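You operate a simulated robot arm through the tools that you are given. There is no shell and no other tool.

You are at the controls of a simulated robot arm. One attempt, no reset.

TASK
Put things in order on the ledge at the gravity table. At the end: the brown clod from the ledge at the gravity table stands where the green tall jar (marked "PAINT 1") stood; the green tall jar from the ledge at the gravity table stands where the clear jar (marked "GRAM") stood; the silver dish stands where the brown clod stood; the clear jar from the ledge at the gravity table is on the yellow carton (marked "LABELS"); whatever was shut is shut again. Leave all else as you found it, and nothing knocked over. Set down upright: jar.

The check looks at the end state, three seconds after you hand in, the way a careful person would. Anything else that was tipped, shoved, dropped, spilled or broken makes it a failure.

THE ROBOT
A 7-joint arm with a two-finger gripper, fixed in place. Base frame: the origin is on the floor under the middle of its stand, x ahead of it, y to its left, z up; the work surface is at about z = 0.78. Units: m, degrees, N and s.
With the tool pointing down near the work surface it reaches from about 0.34 to 0.72 m from the base axis. Its first joint turns from -66.0 to 66.0 degrees. Payload 2.45 kg.
The TCP is the grasp point between the finger pads, 0.026 m short of the fingertips. In the tool frame z runs along the fingers and y along their closing line. The gripper opens to 0.096 m; its body begins 0.069 m behind the TCP.
Orientation is that of the tool frame in the base frame, as a unit quaternion [w, x, y, z]. With the fingers straight down and closing along the base's y, the tool's x points along the base's -x, its y along +y and its z along -z.

THE INTERFACE
- The arm moves only by the tool step_arm. Its argument "increments" is a list of rows, each a list of 7 numbers: the shift along the tool's x, y, z in m, then the turn, a rotation vector about the tool's x, y, z in degrees, then the opening, from 0 (shut) to 1 (fully open). In form: [[x, y, z, rx, ry, rz, grip], ...]. A call has 1 to 20 rows; each row is the pose to reach, as a shift and turn from the pose commanded when the call began, along the tool's axes at that moment. Rows are played at 5 a second. More than 0.05 m and 8.6 degrees between two rows, or a gripper value outside its range, and nothing of the call is played. A pose out of reach is approached as far as the arm can. The call stops where the force on the tool passes 40 N (or 10 N more than at its start, if that is more) or the arm is blocked; 0.2 s more then pass. Each finger travels about 0.05 m/s and halts on what it meets, pressing with about 27 N; the grip force reading is that of the motor and also rises with nothing between the fingers. The clock runs only during rows and for 0.2 s after the last one: add rows that repeat a pose to give the fingers time. The reply holds the time, the measured pose of the TCP, the force on the tool along the base axes, the opening and the grip force, in the units named above and with some noise, with the torque about the TCP (base axes, N m) and any sound that the robot's microphone picked up.
- Cameras (640 x 400 px; columns grow to the right, rows downward): "scene" is fixed at [0.1823, -0.4252, 1.411]; the picture's right is [0.43, -0.90, 0.00], its down [-0.63, -0.30, -0.71] and it looks along [0.64, 0.31, -0.70] (base axes); focal length 263 px, centre (320, 200). "wrist" rides on the gripper at [0.082, 0.003, -0.098] in the tool frame; the picture's right is [-0.04, 1.00, 0.00], its down [-0.73, -0.03, -0.68] and it looks along [-0.68, -0.03, 0.73] (tool axes); focal length 256 px, centre (320, 200).
- get_image(camera): a new picture of that camera. The clock stands still meanwhile.
- point_at(camera, pixels): for up to 12 pixels [column, row] of the newest picture of that camera ("zoom" is the newest enlarged one), the place [x, y, z] in the base frame of the surface seen there, good to about 0.003 m. The clock stands still meanwhile.
- inspect(camera, box): a new picture of the part [left, top, right, bottom] of that camera's present view, enlarged. The clock stands still meanwhile.
- job_done(): hands the job in; it is judged then, once.

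Open the gripper and draw the arm clear of the work before you hand the job in, unless the task says otherwise.

The tools are called after "Request:" as name(argument=value, ...) on one line, values as JSON. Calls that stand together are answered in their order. step_arm: Moves the arm, as the interface text tells. Its arguments: {"type":"object","properties":{"increments":{"type":"array","items":{"type":"array","items":{"type":"number"}}}},"required":["increments"]} The other tools are called the same way: get_image (camera) takes a picture; point_at (camera, pixels) gives the place of the surface under pixels of a picture; inspect (camera, box) takes an enlarged picture of a part of a camera's view; job_done () hands the job in.

At the start:

```text
t: 0.0
tool_pos: [0.4257, 0.0026, 1.1653]
tcp_rot: [0.001, 0.0, 1.0, 0.0]
force: [1.1, 0.2, 0.8]
torque: [0.04, 0.01, 0.02]
opening: 0.0961
grip_force: 0.1
```

scene: 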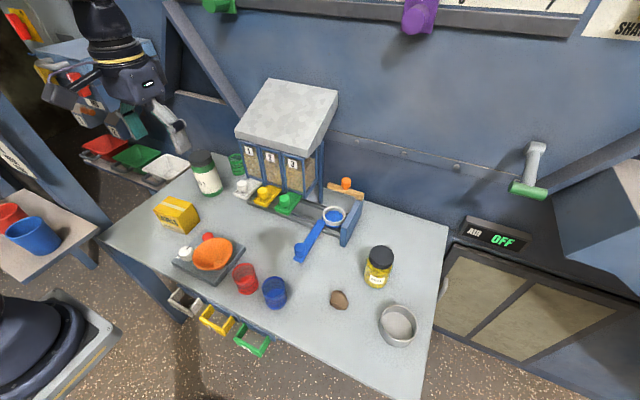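
wrist: 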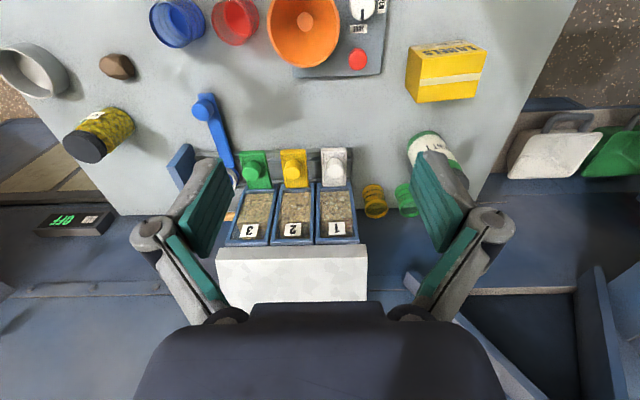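

I begin by looking closer at the scene: the table with jars, clod, dish and carton in the middle of the scene picture.

Request:
inspect(camera="scene", box=[100, 130, 300, 255])

Request:
inspect(camera="scene", box=[280, 220, 460, 360])

Request:
inspect(camera="wrist", box=[0, 0, 320, 200])

Request:
inspect(camera="wrist", box=[320, 0, 640, 200])

```text
3.20 times, centred on (200, 192) of scene
```

zoom: 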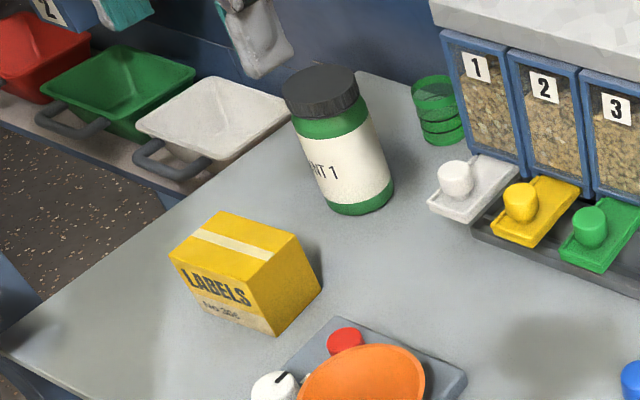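

```text
2.86 times, centred on (370, 290) of scene
```

zoom: 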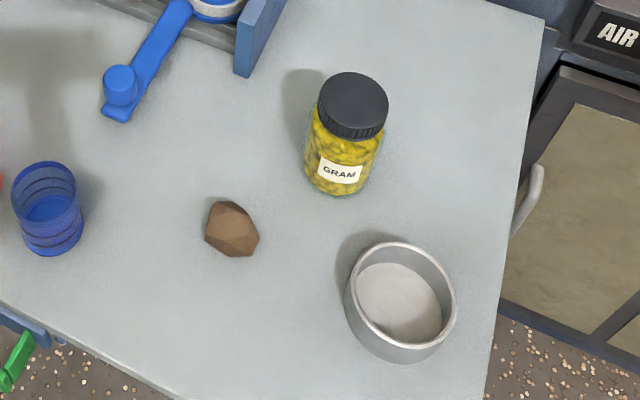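

```text
2.00 times, centred on (160, 100) of wrist
```

zoom: 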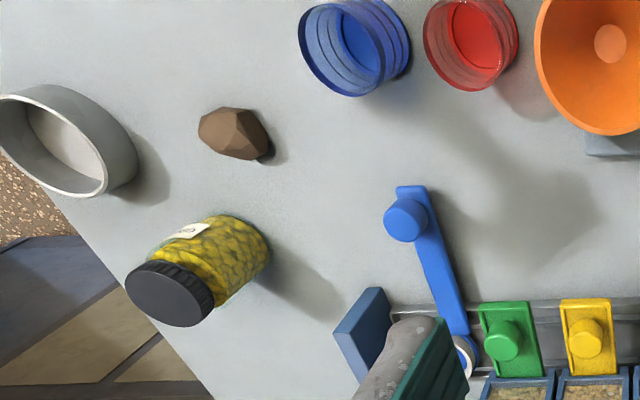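

```text
2.00 times, centred on (480, 100) of wrist
```

zoom: 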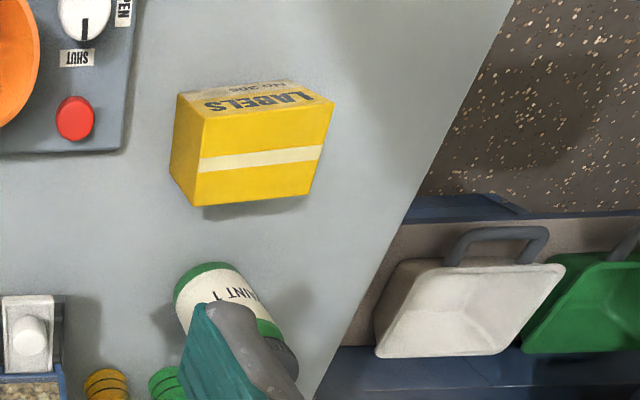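

I now measure the places of the jars, clod, dish and carton through scene pixels.

Request:
get_image(camera="scene")

Request:
point_at(camera="scene", pixels=[[200, 157], [192, 158], [212, 157], [208, 180], [212, 195], [380, 254], [368, 256], [391, 258], [375, 283], [379, 268], [372, 286], [386, 287]])

Request:
point_at(camera="scene", pixels=[[339, 297], [333, 300], [346, 305], [339, 292], [340, 307], [398, 325], [382, 318], [414, 322], [400, 307], [395, 342], [395, 347], [384, 337]])

Request:
point_at(camera="scene", pixels=[[180, 207], [167, 197], [155, 210], [183, 219], [192, 204], [186, 232], [157, 224], [199, 218], [330, 200], [440, 230], [110, 235], [400, 380]])

```text
taken
```

scene: 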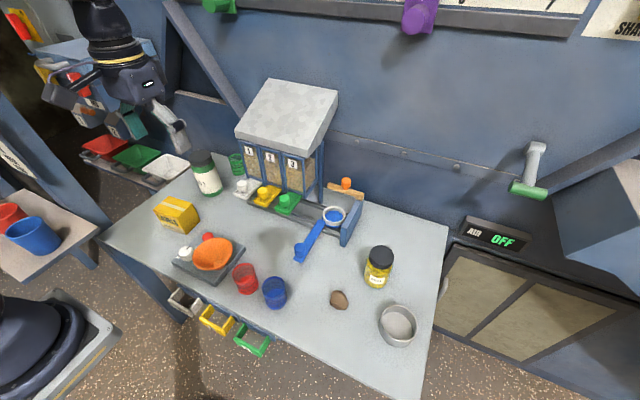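

```text
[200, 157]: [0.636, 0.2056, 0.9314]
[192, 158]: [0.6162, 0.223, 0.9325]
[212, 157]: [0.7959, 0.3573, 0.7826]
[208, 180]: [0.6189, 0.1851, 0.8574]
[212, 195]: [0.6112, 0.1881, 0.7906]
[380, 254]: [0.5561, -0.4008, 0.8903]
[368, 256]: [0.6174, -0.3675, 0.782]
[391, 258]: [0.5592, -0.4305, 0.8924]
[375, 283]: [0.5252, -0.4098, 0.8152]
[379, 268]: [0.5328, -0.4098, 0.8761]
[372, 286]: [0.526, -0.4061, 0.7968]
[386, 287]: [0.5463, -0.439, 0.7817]
```

```text
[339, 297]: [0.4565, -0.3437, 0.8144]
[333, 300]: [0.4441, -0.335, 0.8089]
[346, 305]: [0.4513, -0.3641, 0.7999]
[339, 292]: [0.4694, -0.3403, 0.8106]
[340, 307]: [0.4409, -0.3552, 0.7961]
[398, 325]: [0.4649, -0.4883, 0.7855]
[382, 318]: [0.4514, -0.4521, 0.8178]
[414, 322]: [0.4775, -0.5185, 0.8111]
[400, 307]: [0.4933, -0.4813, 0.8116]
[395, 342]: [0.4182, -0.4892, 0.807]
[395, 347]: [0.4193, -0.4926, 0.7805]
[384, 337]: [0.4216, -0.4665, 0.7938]
```

```text
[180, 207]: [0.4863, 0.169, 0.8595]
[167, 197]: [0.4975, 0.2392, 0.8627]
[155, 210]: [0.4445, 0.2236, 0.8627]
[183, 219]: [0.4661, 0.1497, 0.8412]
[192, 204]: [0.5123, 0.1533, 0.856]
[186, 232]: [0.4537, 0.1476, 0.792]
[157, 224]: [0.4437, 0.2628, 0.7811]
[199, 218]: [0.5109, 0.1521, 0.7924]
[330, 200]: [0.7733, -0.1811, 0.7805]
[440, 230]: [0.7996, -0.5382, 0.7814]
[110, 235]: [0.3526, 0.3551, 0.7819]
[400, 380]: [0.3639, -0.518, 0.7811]
```

Next I measure the hopper and nearby obstacles (hopper roof near (285,115), cups near (237,163), funnel (212,253), weigh device), so I know what to steer clear of.

Request:
point_at(camera="scene", pixels=[[240, 128], [298, 148], [265, 82], [335, 92], [252, 165], [311, 175], [237, 163], [243, 187], [266, 195], [286, 203], [345, 235], [333, 215]])

Request:
point_at(camera="scene", pixels=[[212, 253], [193, 254], [232, 250], [212, 275], [245, 270], [275, 283], [300, 258], [330, 218], [347, 185], [240, 100], [420, 15], [220, 5]])

Request:
inspect(camera="scene", box=[170, 140, 250, 205])

```text
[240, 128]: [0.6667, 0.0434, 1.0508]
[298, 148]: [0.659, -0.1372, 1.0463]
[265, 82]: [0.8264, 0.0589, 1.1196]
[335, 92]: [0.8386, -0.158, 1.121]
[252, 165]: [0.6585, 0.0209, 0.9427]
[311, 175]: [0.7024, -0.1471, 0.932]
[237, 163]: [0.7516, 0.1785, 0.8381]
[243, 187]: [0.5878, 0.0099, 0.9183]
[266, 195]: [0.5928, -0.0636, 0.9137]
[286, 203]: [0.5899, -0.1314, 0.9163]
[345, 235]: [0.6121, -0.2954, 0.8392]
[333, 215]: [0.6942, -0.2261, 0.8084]
```

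```text
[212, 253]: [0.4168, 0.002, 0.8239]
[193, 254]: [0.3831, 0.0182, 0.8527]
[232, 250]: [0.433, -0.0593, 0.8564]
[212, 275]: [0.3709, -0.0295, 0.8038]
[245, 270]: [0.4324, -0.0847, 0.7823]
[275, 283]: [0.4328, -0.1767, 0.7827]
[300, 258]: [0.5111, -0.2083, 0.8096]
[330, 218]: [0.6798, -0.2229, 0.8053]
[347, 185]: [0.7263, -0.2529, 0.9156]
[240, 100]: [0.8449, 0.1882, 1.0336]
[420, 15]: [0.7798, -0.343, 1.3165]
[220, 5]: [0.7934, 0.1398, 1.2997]
```

```text
6.15 times, centred on (210, 172) of scene
```

zoom: 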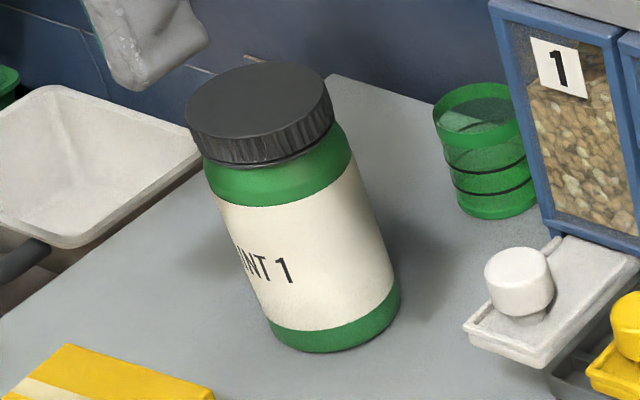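

The zoom shows the green jar's lid top ellipse around (260,100) and base around (335,330); I measure its rim and base points for the centre and width.

Request:
point_at(camera="zoom", pixels=[[195, 105], [327, 95], [258, 68], [262, 133], [260, 100], [215, 155], [332, 120], [280, 335], [330, 348], [392, 300], [350, 260], [230, 175]])

Request:
inspect(camera="scene", box=[350, 235, 414, 300])

```text
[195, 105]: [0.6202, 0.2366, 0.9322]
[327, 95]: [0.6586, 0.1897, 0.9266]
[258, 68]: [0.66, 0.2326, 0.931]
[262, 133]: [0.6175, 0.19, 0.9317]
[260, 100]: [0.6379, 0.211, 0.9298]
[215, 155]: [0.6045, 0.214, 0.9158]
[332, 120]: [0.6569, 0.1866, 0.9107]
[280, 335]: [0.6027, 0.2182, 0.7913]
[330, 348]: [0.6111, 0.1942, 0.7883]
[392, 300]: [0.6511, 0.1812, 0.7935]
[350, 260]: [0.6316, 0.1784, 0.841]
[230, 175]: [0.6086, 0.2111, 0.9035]
```

```text
6.15 times, centred on (382, 268) of scene
```

zoom: 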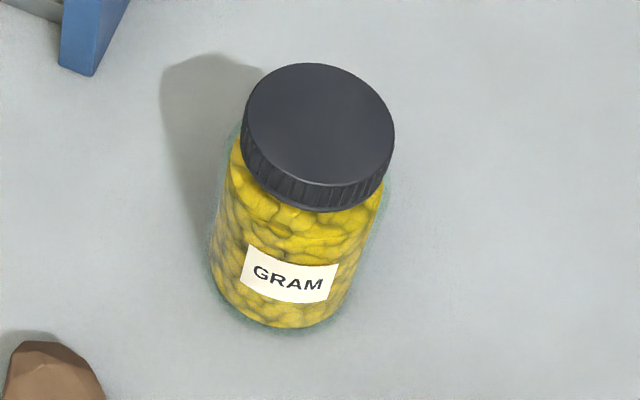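

Now the clear jar's lid rim and base: ellipse around (320,125), base near (280,325) in this zoom.

Request:
point_at(camera="zoom", pixels=[[250, 115], [390, 140], [320, 68], [322, 182], [320, 125], [262, 90], [370, 90], [255, 160], [370, 180], [225, 285], [275, 322], [330, 310]])

Request:
inspect(camera="scene", box=[365, 290, 429, 355])

```text
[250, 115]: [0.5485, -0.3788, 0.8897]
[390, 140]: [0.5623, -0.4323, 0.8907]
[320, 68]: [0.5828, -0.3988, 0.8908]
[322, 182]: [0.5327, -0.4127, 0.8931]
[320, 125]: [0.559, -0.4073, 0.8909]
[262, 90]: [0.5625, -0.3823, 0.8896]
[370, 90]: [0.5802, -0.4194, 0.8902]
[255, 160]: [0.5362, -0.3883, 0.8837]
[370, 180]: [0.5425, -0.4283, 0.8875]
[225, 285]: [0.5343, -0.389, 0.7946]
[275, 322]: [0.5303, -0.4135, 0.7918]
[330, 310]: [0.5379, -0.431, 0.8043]
```

```text
6.15 times, centred on (397, 322) of scene
```

zoom: 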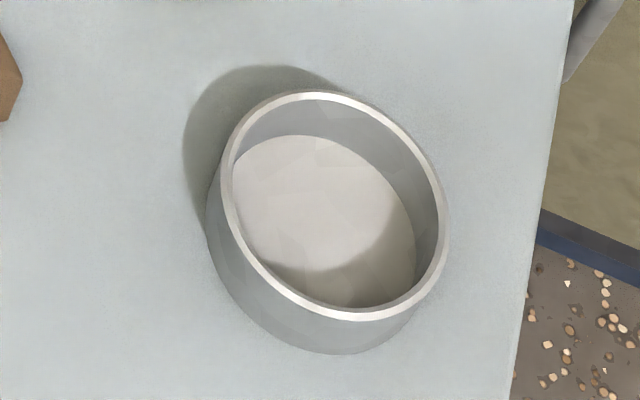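

The dish rim ellipse runs (222,180)–(446,235); I measure its rim and then the clod.

Request:
point_at(camera="zoom", pixels=[[227, 165], [443, 225], [310, 96], [350, 314], [250, 120], [425, 160], [250, 260], [425, 285], [320, 200], [215, 240], [300, 335], [400, 330]])

Request:
inspect(camera="scene", box=[308, 268, 372, 333])

```text
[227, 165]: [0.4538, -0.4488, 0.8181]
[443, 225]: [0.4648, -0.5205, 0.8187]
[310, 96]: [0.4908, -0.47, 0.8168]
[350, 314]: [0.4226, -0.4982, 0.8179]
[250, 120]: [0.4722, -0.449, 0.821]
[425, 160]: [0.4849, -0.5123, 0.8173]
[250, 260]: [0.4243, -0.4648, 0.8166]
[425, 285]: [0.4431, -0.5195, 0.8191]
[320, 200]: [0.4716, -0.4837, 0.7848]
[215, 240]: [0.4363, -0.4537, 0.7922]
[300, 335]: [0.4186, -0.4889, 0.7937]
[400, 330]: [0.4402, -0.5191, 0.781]
```

```text
6.15 times, centred on (340, 300) of scene
```

zoom: 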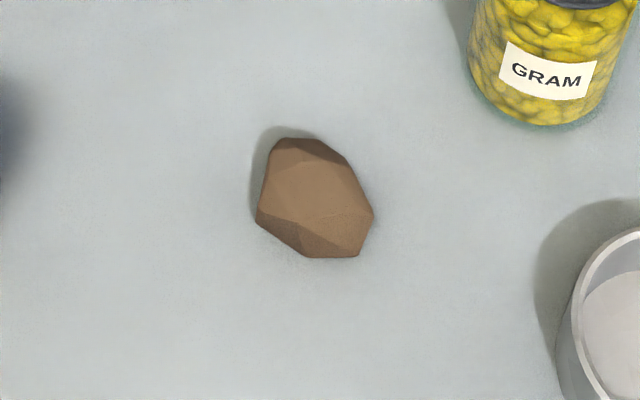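

The clod spans (256,138)–(373,257) in this zoom; I measure its outline and top.

Request:
point_at(camera="zoom", pixels=[[275, 145], [320, 142], [348, 165], [370, 212], [358, 250], [308, 253], [260, 222], [270, 180], [310, 185], [335, 200], [300, 210], [330, 235]])

Request:
inspect(camera="wrist", box=[85, 40, 150, 82])

```text
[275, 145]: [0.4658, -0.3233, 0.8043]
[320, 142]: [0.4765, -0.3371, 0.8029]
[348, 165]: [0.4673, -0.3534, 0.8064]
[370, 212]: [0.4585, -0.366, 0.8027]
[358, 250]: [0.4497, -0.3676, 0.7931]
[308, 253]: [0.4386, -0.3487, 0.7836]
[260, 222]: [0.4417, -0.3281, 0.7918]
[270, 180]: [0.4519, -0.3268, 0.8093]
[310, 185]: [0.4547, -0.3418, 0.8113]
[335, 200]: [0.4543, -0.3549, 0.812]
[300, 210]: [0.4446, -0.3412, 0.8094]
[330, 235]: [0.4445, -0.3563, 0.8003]
```

```text
9.52 times, centred on (118, 61) of wrist
```

zoom: 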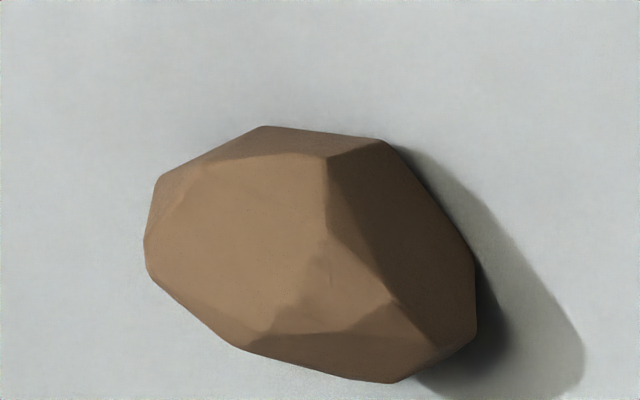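

The scene is measured: clear jar centre ≈ (0.558,-0.406), green jar ≈ (0.637,0.211), clod ≈ (0.456,-0.346), dish ≈ (0.457,-0.4845), carton top ≈ (0.48,0.195,0.862). I move high over the clear jar with the gripper open.

Request:
step_arm(increments=[[-0.01, -0.034, 0.005, 0, 0, 0, 1], [-0.02, -0.068, 0.01, 0, 0, 0, 1], [-0.03, -0.102, 0.015, 0, 0, 0, 1], [-0.04, -0.136, 0.02, 0, 0, 0, 1], [-0.05, -0.17, 0.025, 0, 0, 0, 1], [-0.06, -0.204, 0.03, 0, 0, 0, 1], [-0.07, -0.238, 0.04, 0, 0, 0, 1], [-0.08, -0.272, 0.05, 0, 0, 0, 1], [-0.09, -0.306, 0.06, 0, 0, 0, 1], [-0.1, -0.34, 0.07, 0, 0, 0, 1], [-0.11, -0.374, 0.08, 0, 0, 0, 1], [-0.1223, -0.4086, 0.095, 0, 0, 0, 1], [-0.1323, -0.4086, 0.115, 0, 0, 0, 1], [-0.1323, -0.4086, 0.115, 0, 0, 0, 1]])

```text
t: 3.0
tool_pos: [0.5584, -0.4078, 1.05]
tcp_rot: [0.0, 0.0, 1.0, 0.0]
force: [0.2, 0.3, 0.0]
torque: [-0.03, -0.04, -0.02]
opening: 0.096
grip_force: 0.1
```

The arm reads (0.558,-0.408,1.05), right over the clear jar. I take a wrist and a scene picture to check alignment.

Request:
get_image(camera="wrist")

Request:
get_image(camera="scene")

```text
taken
```

wrist: 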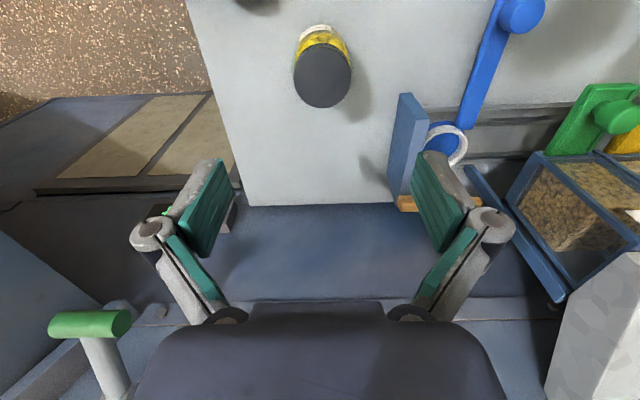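

```text
taken
```

scene: 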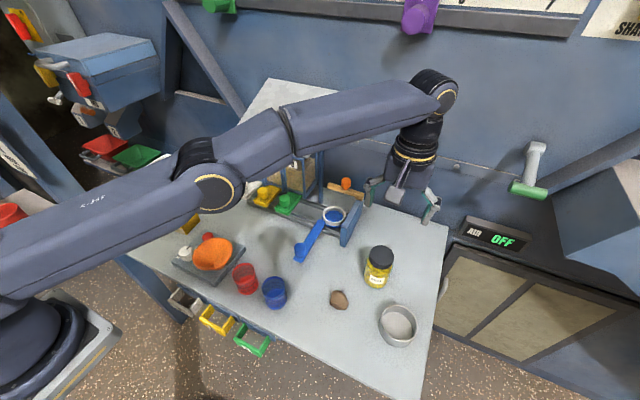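

The jar lid is at about (323,78) in the wrist view, roughly centred laterally. I measure it there to confirm its centre.

Request:
point_at(camera="wrist", pixels=[[323, 78], [296, 78], [350, 78], [323, 50], [323, 104], [305, 35], [340, 38], [405, 98], [420, 100], [322, 40]])

Request:
inspect(camera="wrist", box=[270, 10, 380, 120])

```text
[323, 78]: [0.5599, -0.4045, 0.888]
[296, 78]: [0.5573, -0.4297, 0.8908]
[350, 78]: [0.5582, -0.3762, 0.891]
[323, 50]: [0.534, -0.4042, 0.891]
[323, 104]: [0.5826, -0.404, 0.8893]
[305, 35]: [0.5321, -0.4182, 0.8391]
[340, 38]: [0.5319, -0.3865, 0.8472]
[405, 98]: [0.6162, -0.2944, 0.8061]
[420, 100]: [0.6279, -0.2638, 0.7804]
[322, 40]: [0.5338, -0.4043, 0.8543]
```

```text
3.64 times, centred on (325, 65) of wrist
```

zoom: 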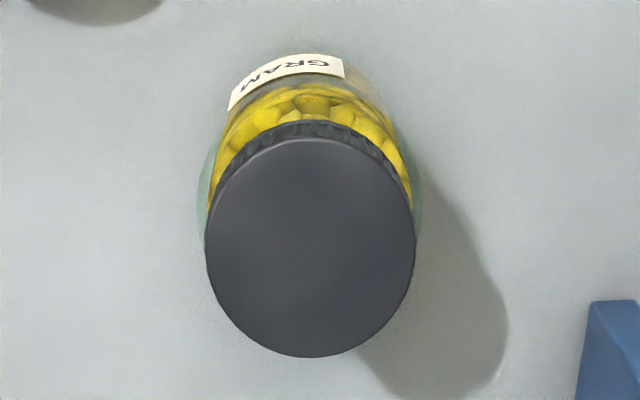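

The lid centre averages to (0.558,-0.404), almost dead under the tool. I descend straight to z≈0.838 with open fingers around the jar body.

Request:
step_arm(increments=[[0, 0.002, 0.03, 0, 0, 0, 1], [0, 0.002, 0.06, 0, 0, 0, 1], [0, 0.002, 0.09, 0, 0, 0, 1], [0, 0.002, 0.12, 0, 0, 0, 1], [0, 0.002, 0.14, 0, 0, 0, 1], [0, 0.002, 0.16, 0, 0, 0, 1], [0, 0.002, 0.18, 0, 0, 0, 1], [0, 0.002, 0.195, 0, 0, 0, 1], [0, 0.002, 0.205, 0, 0, 0, 1], [0, 0.002, 0.212, 0, 0, 0, 1], [0, 0.002, 0.212, 0, 0, 0, 1]])

```text
t: 5.4
tool_pos: [0.5577, -0.4042, 0.8378]
tcp_rot: [0.0, 0.0, 1.0, 0.0]
force: [0.5, -0.3, -0.1]
torque: [-0.01, -0.02, -0.01]
opening: 0.0964
grip_force: 0.1
```

The tool is at (0.558,-0.404,0.838) with no contact force. I check visually that the fingers straddle the jar.

Request:
get_image(camera="wrist")

Request:
inspect(camera="scene", box=[320, 200, 460, 320])

```text
taken
```

wrist: 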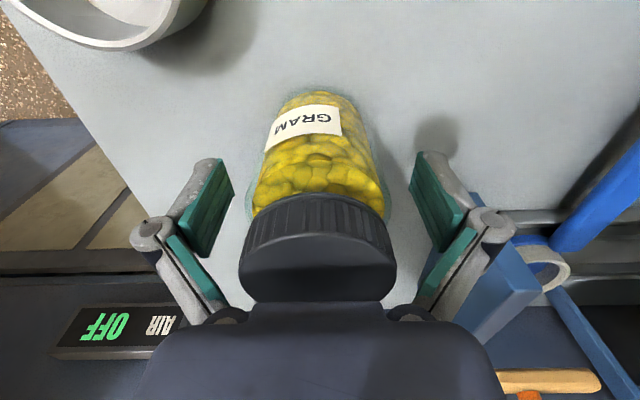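

```text
3.33 times, centred on (390, 260) of scene
```

zoom: 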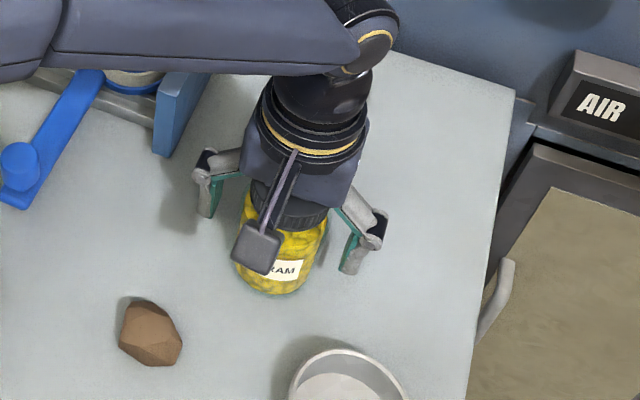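

Fingers straddle the jar body cleanly, the lid clear under the palm. I close the gripper in place.

Request:
step_arm(increments=[[0, 0, 0, 0, 0, 0, 0.7], [0, 0, 0, 0, 0, 0, 0.5], [0, 0, 0, 0, 0, 0, 0.3], [0, 0, 0, 0, 0, 0, 0.2], [0, 0, 0, 0, 0, 0, 0.1], [0, 0, 0, 0, 0, 0, 0], [0, 0, 0, 0, 0, 0, 0], [0, 0, 0, 0, 0, 0, 0]])

```text
t: 7.2
tool_pos: [0.5572, -0.4045, 0.8386]
tcp_rot: [0.0, 0.0, 1.0, 0.0]
force: [0.1, -3.5, 5.9]
torque: [0.06, 0.03, 0.01]
opening: 0.0656
grip_force: 26.4
```

The fingers hold at 0.0656 m with 26 N. I lift slowly, first a few centimetres.

Request:
step_arm(increments=[[0, 0, -0.005, 0, 0, 0, 0], [0, 0, -0.015, 0, 0, 0, 0], [0, 0, -0.03, 0, 0, 0, 0], [0, 0, -0.045, 0, 0, 0, 0], [0, 0, -0.06, 0, 0, 0, 0], [0, 0, -0.06, 0, 0, 0, 0]])

Request:
get_image(camera="wrist")

Request:
get_image(camera="scene")

```text
t: 8.6
tool_pos: [0.5582, -0.4033, 0.898]
tcp_rot: [0.0, 0.0, 1.0, 0.0]
force: [0.1, 0.0, -3.5]
torque: [0.04, 0.02, -0.06]
opening: 0.0652
grip_force: 26.8
```

```text
taken
```

wrist: 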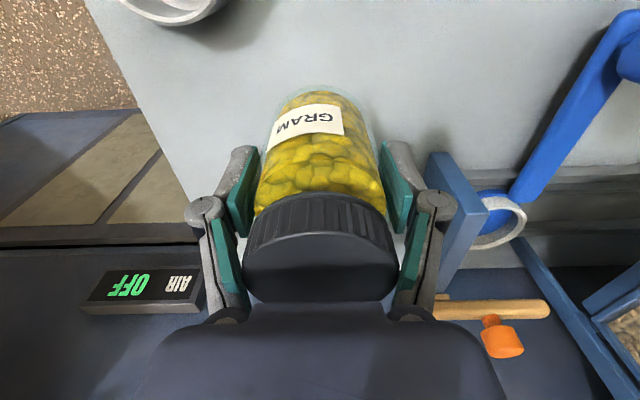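

```text
taken
```

scene: 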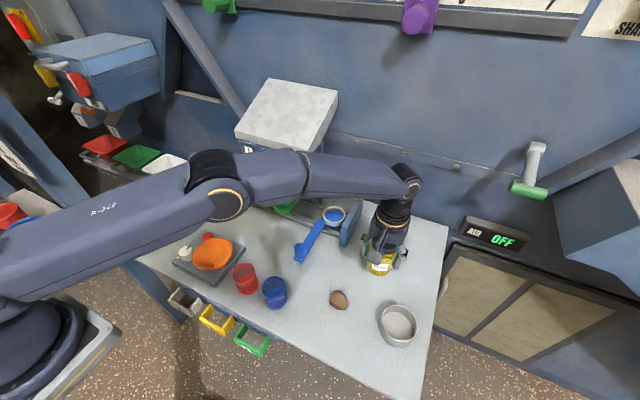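

The jar hangs upright in the fingers (about 3.5 N). I raise it to z≈1.1, draw back to x≈0.45 and travel toward the carton, stopping short at y≈0.07 to look.

Request:
step_arm(increments=[[0, 0, -0.03, 0, 0, 0, 0], [0, 0, -0.07, 0, 0, 0, 0], [0.01, 0, -0.11, 0, 0, 0, 0], [0.03, 0, -0.15, 0, 0, 0, 0], [0.055, 0.01, -0.18, 0, 0, 0, 0], [0.08, 0.035, -0.2, 0, 0, 0, 0], [0.1, 0.07, -0.2, 0, 0, 0, 0], [0.108, 0.11, -0.2, 0, 0, 0, 0], [0.108, 0.15, -0.2, 0, 0, 0, 0], [0.108, 0.19, -0.2, 0, 0, 0, 0], [0.108, 0.23, -0.2, 0, 0, 0, 0], [0.108, 0.27, -0.2, 0, 0, 0, 0], [0.108, 0.31, -0.2, 0, 0, 0, 0], [0.108, 0.35, -0.2, 0, 0, 0, 0], [0.108, 0.39, -0.2, 0, 0, 0, 0], [0.108, 0.42, -0.2, 0, 0, 0, 0], [0.108, 0.45, -0.2, 0, 0, 0, 0], [0.108, 0.47, -0.2, 0, 0, 0, 0], [0.108, 0.474, -0.2, 0, 0, 0, 0], [0.108, 0.474, -0.2, 0, 0, 0, 0]])

Request:
get_image(camera="wrist")

Request:
get_image(camera="scene")

```text
t: 12.8
tool_pos: [0.449, 0.0697, 1.0973]
tcp_rot: [0.0, 0.0, 1.0, 0.0]
force: [0.0, -0.6, -4.0]
torque: [0.01, -0.01, 0.0]
opening: 0.065
grip_force: 26.8
```

```text
taken
```

wrist: 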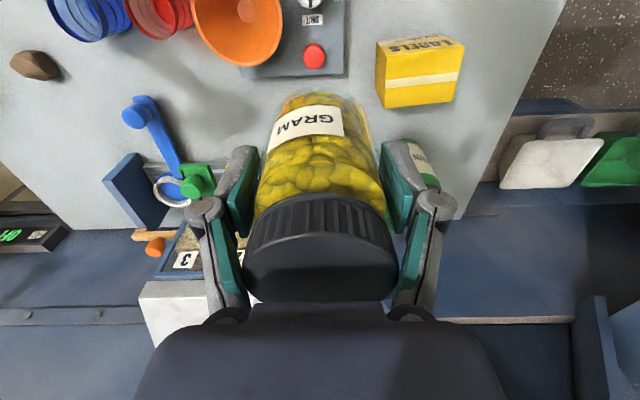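

```text
taken
```

scene: 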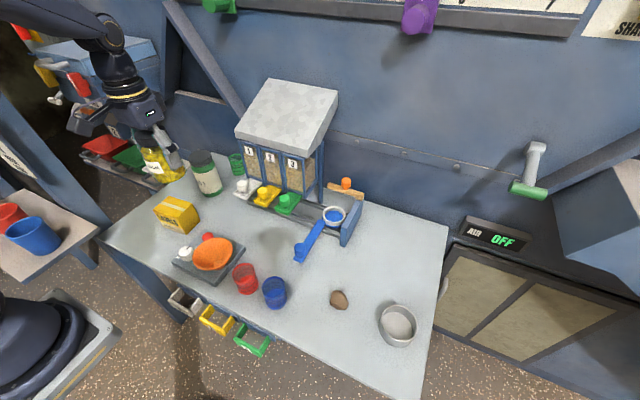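

The carton shows at (376–465, 36–108) in the wrist view; I enlarge it and measure the corners of its top face.

Request:
inspect(camera="wrist", box=[360, 20, 480, 120])

Request:
inspect(camera="scene", box=[145, 185, 210, 240])

```text
4.00 times, centred on (420, 70) of wrist
```

zoom: 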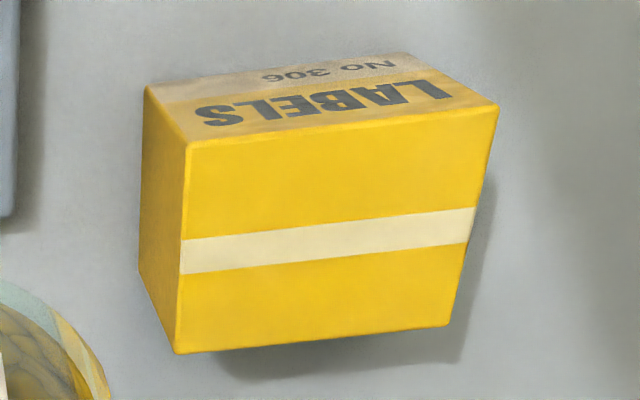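

```text
7.27 times, centred on (178, 212) of scene
```

zoom: 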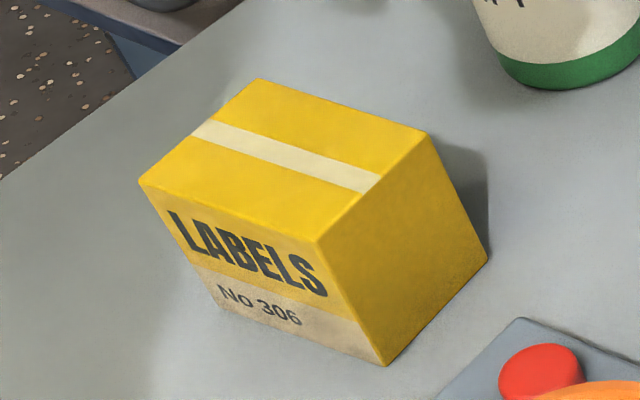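

The scene zoom shows the top face with corners near (258,80), (140,182), (318,242), (428,132). I measure them and points just inside.

Request:
point_at(camera="zoom", pixels=[[258, 84], [146, 182], [318, 238], [422, 134], [285, 158], [200, 132], [370, 185], [230, 208], [340, 108], [390, 365], [485, 262], [240, 315]])

Request:
point_at(camera="wrist", pixels=[[409, 58], [482, 47], [472, 99], [406, 106], [396, 57], [483, 48], [443, 76], [395, 105]])

```text
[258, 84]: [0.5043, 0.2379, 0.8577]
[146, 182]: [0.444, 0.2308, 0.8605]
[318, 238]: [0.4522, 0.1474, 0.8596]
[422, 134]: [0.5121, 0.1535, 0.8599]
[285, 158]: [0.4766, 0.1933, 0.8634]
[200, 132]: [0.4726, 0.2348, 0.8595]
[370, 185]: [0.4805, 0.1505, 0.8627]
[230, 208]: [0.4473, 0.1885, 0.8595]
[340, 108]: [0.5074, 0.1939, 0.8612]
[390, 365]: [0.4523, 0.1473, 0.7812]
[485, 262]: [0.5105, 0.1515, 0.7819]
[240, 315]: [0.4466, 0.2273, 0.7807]
```

```text
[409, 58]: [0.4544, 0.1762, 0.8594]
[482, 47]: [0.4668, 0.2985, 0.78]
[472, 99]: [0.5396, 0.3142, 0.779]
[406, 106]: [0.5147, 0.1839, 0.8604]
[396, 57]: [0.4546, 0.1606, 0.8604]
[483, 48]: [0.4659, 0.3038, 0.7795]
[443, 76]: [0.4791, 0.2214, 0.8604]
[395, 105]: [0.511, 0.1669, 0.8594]
```

Carton top centre is (0.478,0.192,0.860). I carry the jar over it and lower to just above contact (TCP ≈ 0.925).

Request:
step_arm(increments=[[-0.008, 0.03, 0, 0, 0, 0, 0], [-0.015, 0.06, 0, 0, 0, 0, 0], [-0.022, 0.09, 0, 0, 0, 0, 0], [-0.028, 0.115, 0.0, 0, 0, 0, 0], [-0.028, 0.122, 0.01, 0, 0, 0, 0], [-0.028, 0.122, 0.03, 0, 0, 0, 0], [-0.028, 0.122, 0.06, 0, 0, 0, 0], [-0.028, 0.122, 0.09, 0, 0, 0, 0], [-0.028, 0.122, 0.12, 0, 0, 0, 0], [-0.028, 0.122, 0.145, 0, 0, 0, 0], [-0.028, 0.122, 0.16, 0, 0, 0, 0], [-0.028, 0.122, 0.17, 0, 0, 0, 0], [-0.028, 0.122, 0.173, 0, 0, 0, 0], [-0.028, 0.122, 0.173, 0, 0, 0, 0]])

Request:
get_image(camera="wrist")

Request:
inspect(camera="scene", box=[130, 130, 230, 240])

```text
t: 15.8
tool_pos: [0.4783, 0.1923, 0.9245]
tcp_rot: [0.0, 0.0, 1.0, 0.0]
force: [0.1, -0.1, -3.7]
torque: [0.01, 0.01, -0.03]
opening: 0.0652
grip_force: 27.3
```

```text
taken
```

wrist: 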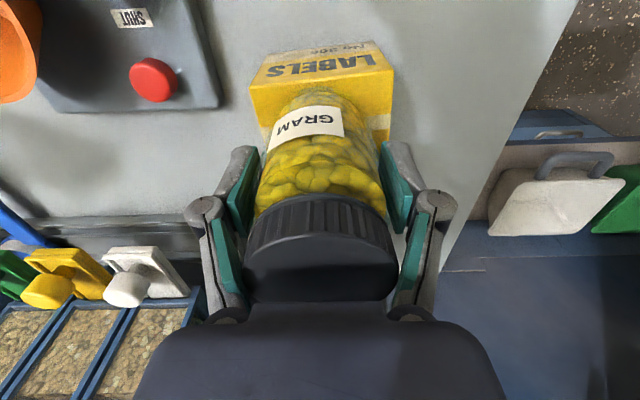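

```text
3.64 times, centred on (180, 185) of scene
```

zoom: 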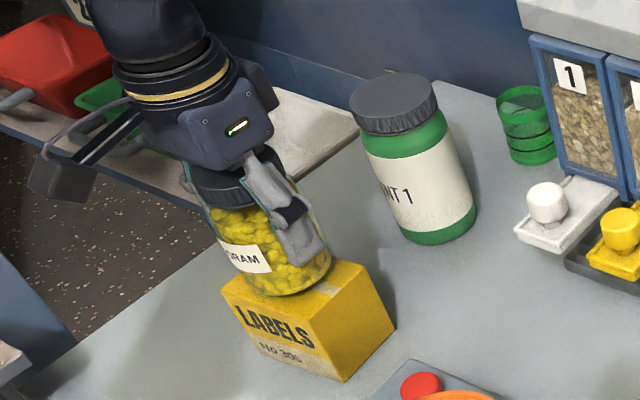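

The jar sits just above the carton's middle. I lower in millimetre steps and watch the vertical force for contact.

Request:
step_arm(increments=[[0, 0, 0.003, 0, 0, 0, 0], [0, 0, 0.005, 0, 0, 0, 0], [0, 0, 0.0065, 0, 0, 0, 0], [0, 0, 0.0065, 0, 0, 0, 0]])

```text
t: 16.8
tool_pos: [0.4779, 0.1919, 0.9183]
tcp_rot: [0.0, 0.001, 1.0, 0.0]
force: [0.6, 0.2, -4.7]
torque: [-0.03, -0.01, 0.02]
opening: 0.0653
grip_force: 27.2
```

No contact yet (force still about -4 N from the jar's weight). I go down another couple of millimetres.

Request:
step_arm(increments=[[0, 0, 0.001, 0, 0, 0, 0], [0, 0, 0.002, 0, 0, 0, 0], [0, 0, 0.002, 0, 0, 0, 0]])

Request:
inspect(camera="scene", box=[150, 170, 215, 240])

```text
t: 17.6
tool_pos: [0.4784, 0.1922, 0.9183]
tcp_rot: [0.002, 0.001, 1.0, 0.001]
force: [-6.8, -10.2, 34.7]
torque: [-0.45, 0.35, 0.09]
opening: 0.0654
grip_force: 27.1
```

```text
5.71 times, centred on (182, 205) of scene
```

zoom: 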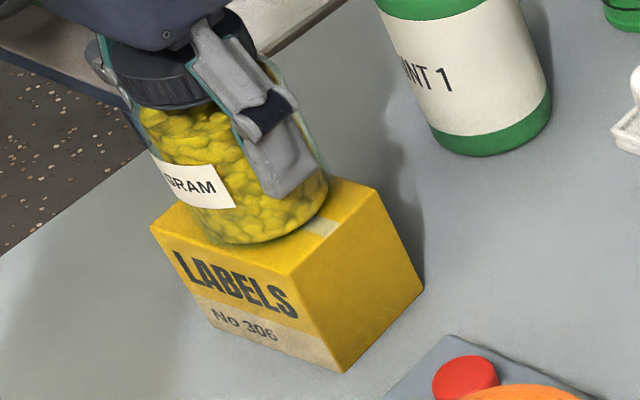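

Contact: 35 N up with small side forces. I raise about 1.5 mm to relieve the press before releasing.

Request:
step_arm(increments=[[0, 0, -0.001, 0, 0, 0, 0], [0, 0, -0.0015, 0, 0, 0, 0], [0, 0, -0.0015, 0, 0, 0, 0]])

```text
t: 18.4
tool_pos: [0.478, 0.1934, 0.9186]
tcp_rot: [0.001, 0.0, 1.0, 0.001]
force: [4.9, -1.8, 8.1]
torque: [-0.05, -0.57, -0.05]
opening: 0.065
grip_force: 26.9
```

The press has eased to about 8 N. I raise another 0.4 mm and then open the fingers gradually.

Request:
step_arm(increments=[[0, 0, -0.0004, 0, 0, 0, 0], [0, 0, -0.0004, 0, 0, 0, 0.66], [0, 0, -0.0004, 0, 0, 0, 0.69], [0, 0, -0.0004, 0, 0, 0, 0.72], [0, 0, -0.0004, 0, 0, 0, 0.78], [0, 0, -0.0004, 0, 0, 0, 0.85], [0, 0, -0.0004, 0, 0, 0, 0.92], [0, 0, -0.0004, 0, 0, 0, 1], [0, 0, -0.0004, 0, 0, 0, 1], [0, 0, -0.0004, 0, 0, 0, 1]])

Request:
get_image(camera="wrist")

Request:
inspect(camera="scene", box=[150, 170, 215, 240])

```text
t: 20.6
tool_pos: [0.4771, 0.192, 0.9185]
tcp_rot: [0.0, -0.001, 1.0, 0.0]
force: [-0.7, 0.2, 1.0]
torque: [-0.04, 0.0, 0.01]
opening: 0.096
grip_force: 0.0
```

```text
taken
```

wrist: 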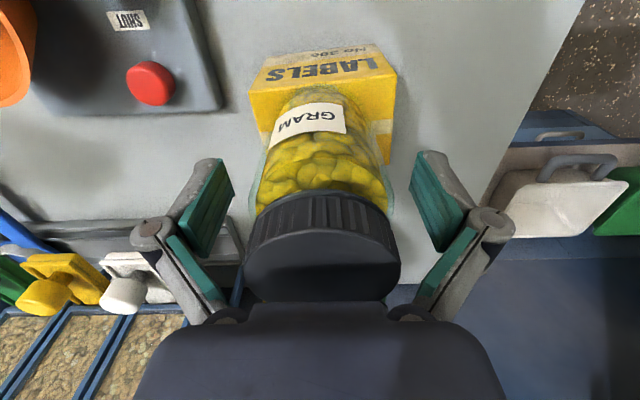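

```text
5.71 times, centred on (182, 205) of scene
```

zoom: 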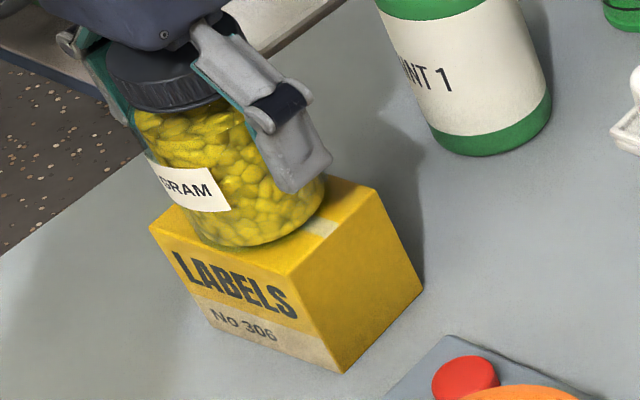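

The jar stands on the carton, fingers open wide. I rise straight up to z≈1.1 and look.

Request:
step_arm(increments=[[0, 0, -0.015, 0, 0, 0, 1], [0, 0, -0.04, 0, 0, 0, 1], [0, 0, -0.08, 0, 0, 0, 1], [0, 0, -0.12, 0, 0, 0, 1], [0, 0, -0.15, 0, 0, 0, 1], [0, 0, -0.18, 0, 0, 0, 1], [0, 0, -0.18, 0, 0, 0, 1]])

Request:
get_image(camera="wrist")

Request:
get_image(camera="scene")

```text
t: 22.2
tool_pos: [0.4778, 0.1901, 1.0976]
tcp_rot: [0.0, 0.0, 1.0, 0.0]
force: [0.4, -0.4, -0.3]
torque: [-0.03, 0.03, 0.02]
opening: 0.0961
grip_force: 0.1
```

```text
taken
```

wrist: 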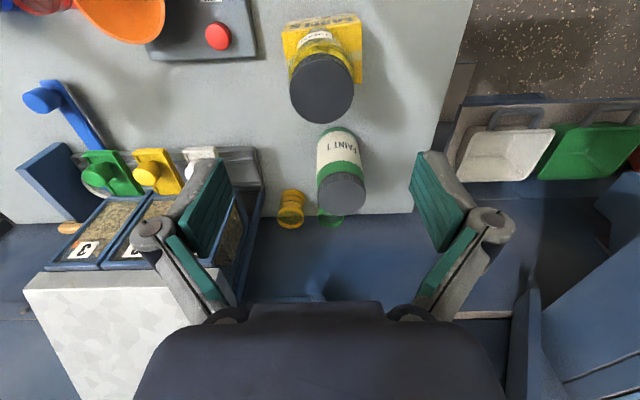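

```text
taken
```

scene: 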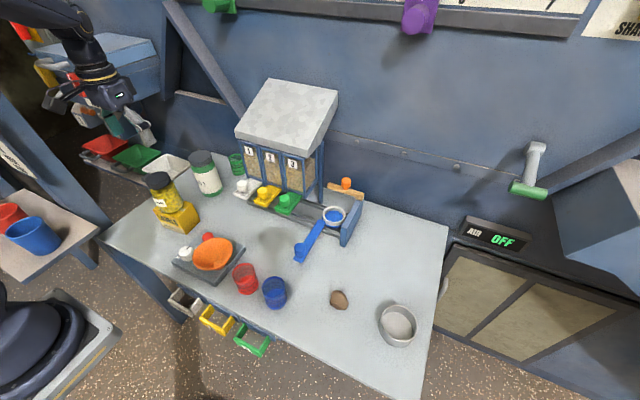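

The clear jar stands on the carton. I measure the lid of the green jar at (342,193) in the wrist view, plus the placed jar and the cups near (291,208).

Request:
point_at(camera="wrist", pixels=[[342, 195], [319, 193], [363, 193], [342, 176], [342, 213], [340, 130], [321, 88], [292, 88], [351, 88], [321, 60], [321, 120], [291, 200]])

Request:
inspect(camera="wrist", box=[260, 110, 420, 240])

Request:
inspect(camera="scene", box=[140, 140, 260, 240])

```text
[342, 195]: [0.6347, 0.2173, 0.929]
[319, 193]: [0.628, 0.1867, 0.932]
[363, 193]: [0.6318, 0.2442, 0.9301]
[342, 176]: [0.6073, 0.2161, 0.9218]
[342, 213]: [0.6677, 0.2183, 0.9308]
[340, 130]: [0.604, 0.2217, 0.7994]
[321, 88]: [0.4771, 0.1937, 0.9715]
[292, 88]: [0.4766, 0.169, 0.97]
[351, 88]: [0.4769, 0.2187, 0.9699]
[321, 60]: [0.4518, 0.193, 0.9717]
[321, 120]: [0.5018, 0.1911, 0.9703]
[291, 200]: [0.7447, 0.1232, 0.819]
```

```text
3.08 times, centred on (340, 175) of wrist
```

zoom: 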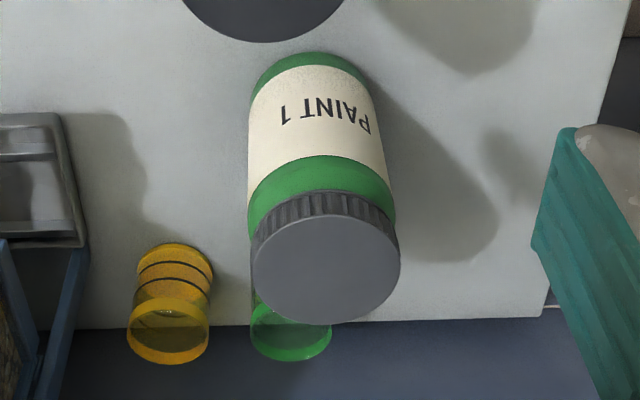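

```text
4.00 times, centred on (200, 190) of scene
```

zoom: 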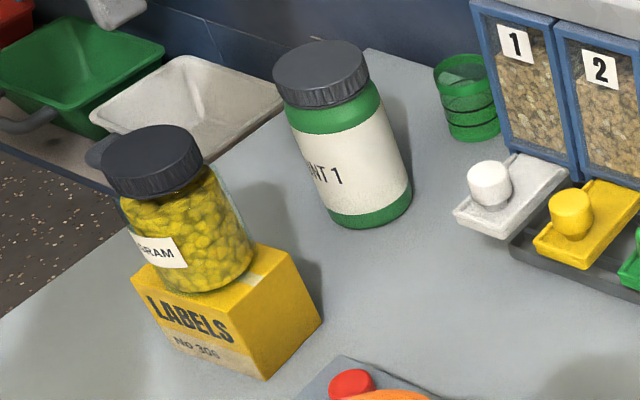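

The clear jar's lid centre is (0.477,0.193), well centred. I zoom in on the green jar's lid in the wrist view to fix its centre exactly.

Request:
inspect(camera="wrist", box=[300, 120, 390, 220])

```text
4.00 times, centred on (345, 170) of wrist
```

zoom: 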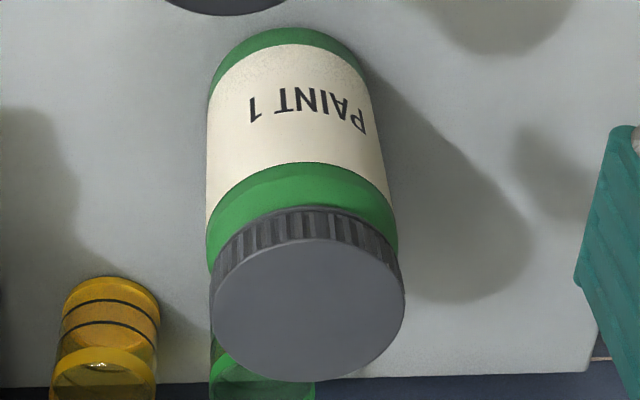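

The lid top ellipse spans columns 211–405 and rows 238–381 in this zoom, centred near (308,309). I measure its edges and the body below.

Request:
point_at(camera="zoom", pixels=[[216, 309], [400, 300], [308, 243], [312, 376], [308, 309], [240, 265], [375, 262], [245, 360], [380, 350], [212, 180], [385, 190], [290, 35]])

```text
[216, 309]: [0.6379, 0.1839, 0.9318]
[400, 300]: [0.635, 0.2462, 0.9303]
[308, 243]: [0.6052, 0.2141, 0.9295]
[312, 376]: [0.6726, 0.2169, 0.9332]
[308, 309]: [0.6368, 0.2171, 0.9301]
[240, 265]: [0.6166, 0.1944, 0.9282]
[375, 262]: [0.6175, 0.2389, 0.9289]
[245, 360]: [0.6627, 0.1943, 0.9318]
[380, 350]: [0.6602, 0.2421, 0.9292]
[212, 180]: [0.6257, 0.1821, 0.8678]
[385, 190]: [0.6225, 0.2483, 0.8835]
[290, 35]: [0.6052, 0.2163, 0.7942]
```

Green jar centre ≈ (0.638,0.2145). Before moving in, I check the strut and hanging items near the wall so the wrist stays clear.

Request:
point_at(camera="scene", pixels=[[175, 10], [190, 35], [205, 55], [220, 80], [238, 105], [218, 3], [210, 8], [234, 8], [190, 98], [165, 60], [290, 5], [250, 30]])

```text
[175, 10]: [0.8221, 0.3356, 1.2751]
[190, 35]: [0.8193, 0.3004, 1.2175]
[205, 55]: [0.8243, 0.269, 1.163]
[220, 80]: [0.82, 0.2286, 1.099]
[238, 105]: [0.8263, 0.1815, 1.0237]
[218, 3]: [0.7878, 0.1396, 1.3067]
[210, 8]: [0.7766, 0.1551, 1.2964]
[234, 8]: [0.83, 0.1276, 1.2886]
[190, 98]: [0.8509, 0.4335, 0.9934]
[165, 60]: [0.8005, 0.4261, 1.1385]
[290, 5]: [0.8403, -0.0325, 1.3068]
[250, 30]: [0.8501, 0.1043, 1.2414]
```

All wall items are at x ≥ 0.777, well clear of the wrist. I move over the green jar at height, then stop to check.

Request:
step_arm(increments=[[-0.035, 0.005, 0, 0, 0, 0, 1], [-0.07, 0.01, 0, 0, 0, 0, 1], [-0.105, 0.015, 0, 0, 0, 0, 1], [-0.14, 0.02, 0, 0, 0, 0, 1], [-0.16, 0.0225, 0, 0, 0, 0, 1], [-0.16, 0.0225, 0.02, 0, 0, 0, 1], [-0.16, 0.0225, 0.05, 0, 0, 0, 1], [-0.16, 0.0225, 0.08, 0, 0, 0, 1], [-0.16, 0.0225, 0.1, 0, 0, 0, 1], [-0.16, 0.0225, 0.1, 0, 0, 0, 1]])

Request:
get_image(camera="wrist")

Request:
get_image(camera="scene")

```text
t: 24.4
tool_pos: [0.6383, 0.2133, 0.998]
tcp_rot: [0.0, -0.001, 1.0, 0.0]
force: [-0.2, -0.5, 1.0]
torque: [0.02, 0.02, -0.01]
opening: 0.0956
grip_force: 0.0
```

```text
taken
```

wrist: 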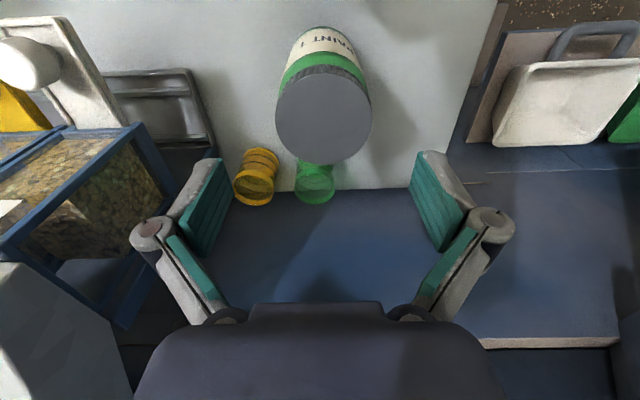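

```text
taken
```

scene: 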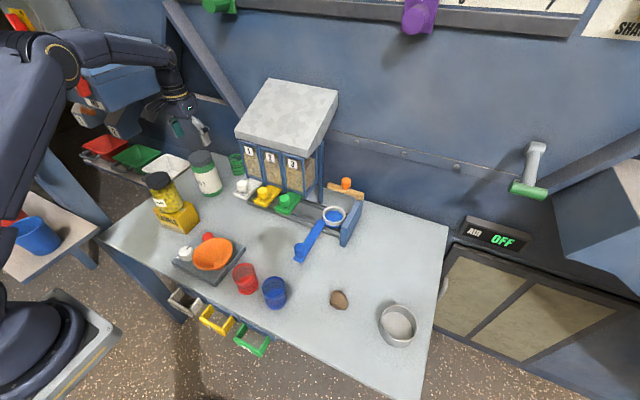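

The lid appears at (323,113). I measure it once more from here and check lateral alignment before descending.

Request:
point_at(camera="wrist", pixels=[[278, 112], [369, 112], [323, 70], [323, 160], [323, 113], [256, 178], [200, 150], [130, 130]])

```text
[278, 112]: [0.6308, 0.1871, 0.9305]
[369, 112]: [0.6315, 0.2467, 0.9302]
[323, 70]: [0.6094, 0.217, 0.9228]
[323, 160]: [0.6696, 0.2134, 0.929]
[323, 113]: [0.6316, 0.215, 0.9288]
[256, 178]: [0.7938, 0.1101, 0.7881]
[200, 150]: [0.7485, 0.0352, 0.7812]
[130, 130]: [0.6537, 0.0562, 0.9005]
```

Jar lid centre reads (0.638,0.216); I shift 1 mm and descend to z≈0.873 around the jar body.

Request:
step_arm(increments=[[0, 0.001, 0.025, 0, 0, 0, 1], [0, 0.001, 0.05, 0, 0, 0, 1], [0, 0.001, 0.07, 0, 0, 0, 1], [0, 0.001, 0.09, 0, 0, 0, 1], [0, 0.001, 0.105, 0, 0, 0, 1], [0, 0.001, 0.118, 0, 0, 0, 1], [0, 0.001, 0.125, 0, 0, 0, 1], [0, 0.001, 0.125, 0, 0, 0, 1]])

Request:
get_image(camera="wrist")

Request:
inspect(camera="scene", box=[130, 90, 260, 230])

```text
t: 26.2
tool_pos: [0.6394, 0.2139, 0.8735]
tcp_rot: [0.001, 0.001, 1.0, 0.001]
force: [-3.8, -0.7, 18.7]
torque: [-0.03, -0.2, 0.01]
opening: 0.0961
grip_force: 0.1
```

```text
taken
```

wrist: 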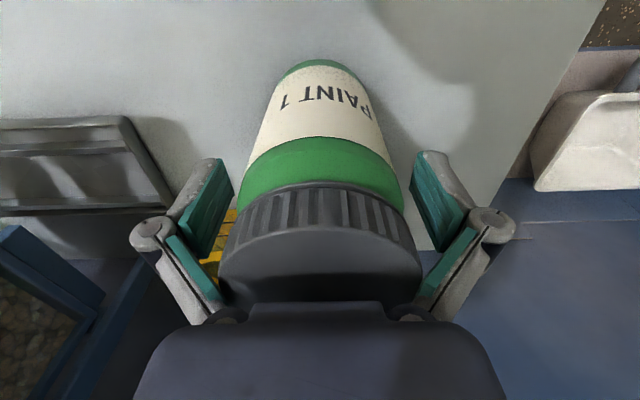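

```text
2.86 times, centred on (195, 160) of scene
```

zoom: 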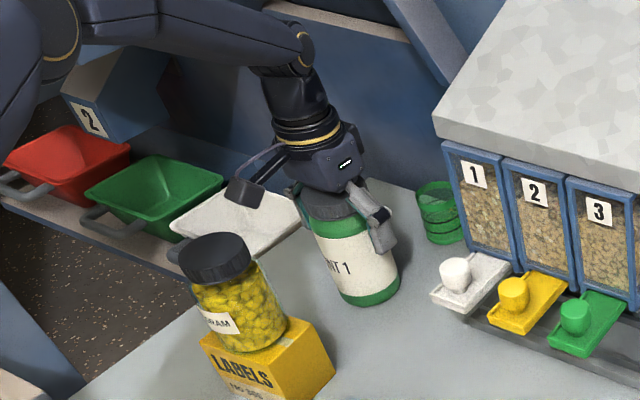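

There's an 18.7 N push: the wide lid touches the finger links near the palm. I raise about 20 mm to z≈0.893 so the lid clears the links while the pads still grip the body below the lid.

Request:
step_arm(increments=[[0, 0, -0.004, 0, 0, 0, 1], [0, 0, -0.01, 0, 0, 0, 1], [0, 0, -0.0195, 0, 0, 0, 1], [0, 0, -0.0195, 0, 0, 0, 1]])

Request:
get_image(camera="wrist")

Request:
inspect(camera="scene", box=[160, 120, 240, 210])

```text
t: 27.2
tool_pos: [0.638, 0.2151, 0.8922]
tcp_rot: [-0.001, 0.0, 1.0, 0.0]
force: [-0.1, -0.2, 0.6]
torque: [0.0, 0.0, -0.02]
opening: 0.0961
grip_force: 0.0
```

```text
taken
```

wrist: 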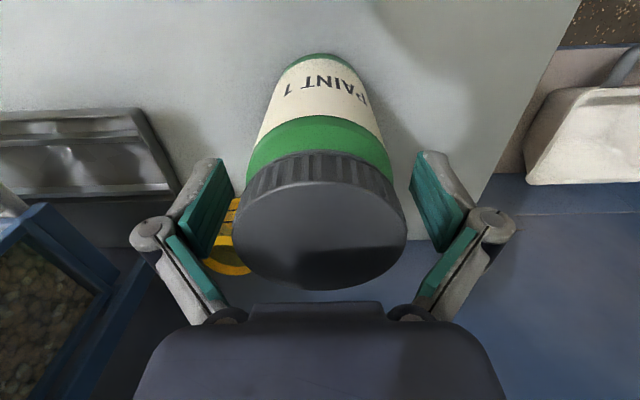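

```text
4.44 times, centred on (200, 165) of scene
```

zoom: 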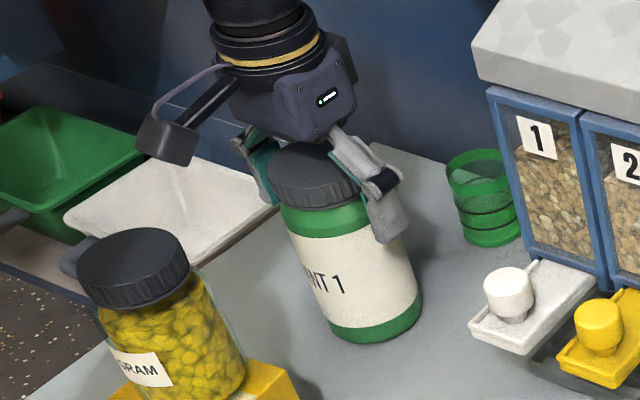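

Force is zero again and the jar is centred between the pads. I close the gripper on the body below the lid.

Request:
step_arm(increments=[[0, 0, 0, 0, 0, 0, 0.85], [0, 0, 0, 0, 0, 0, 0.7], [0, 0, 0, 0, 0, 0, 0.5], [0, 0, 0, 0, 0, 0, 0.3], [0, 0, 0, 0, 0, 0, 0.1], [0, 0, 0, 0, 0, 0, 0], [0, 0, 0, 0, 0, 0, 0], [0, 0, 0, 0, 0, 0, 0]])

Request:
get_image(camera="wrist")

```text
t: 29.0
tool_pos: [0.6391, 0.2161, 0.8925]
tcp_rot: [0.0, 0.0, 1.0, 0.0]
force: [-1.6, -3.2, 3.5]
torque: [-0.18, 0.09, 0.1]
opening: 0.071
grip_force: 26.9
```

```text
taken
```

wrist: 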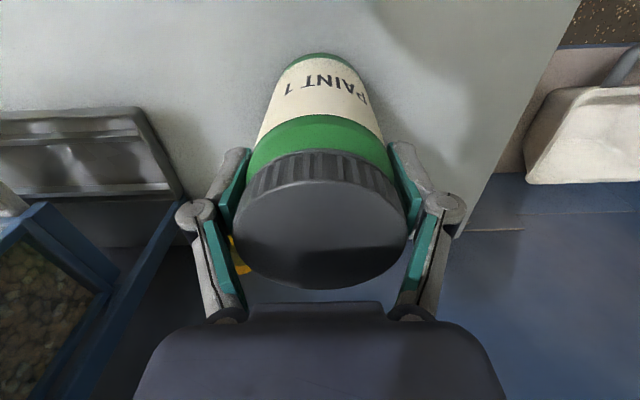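

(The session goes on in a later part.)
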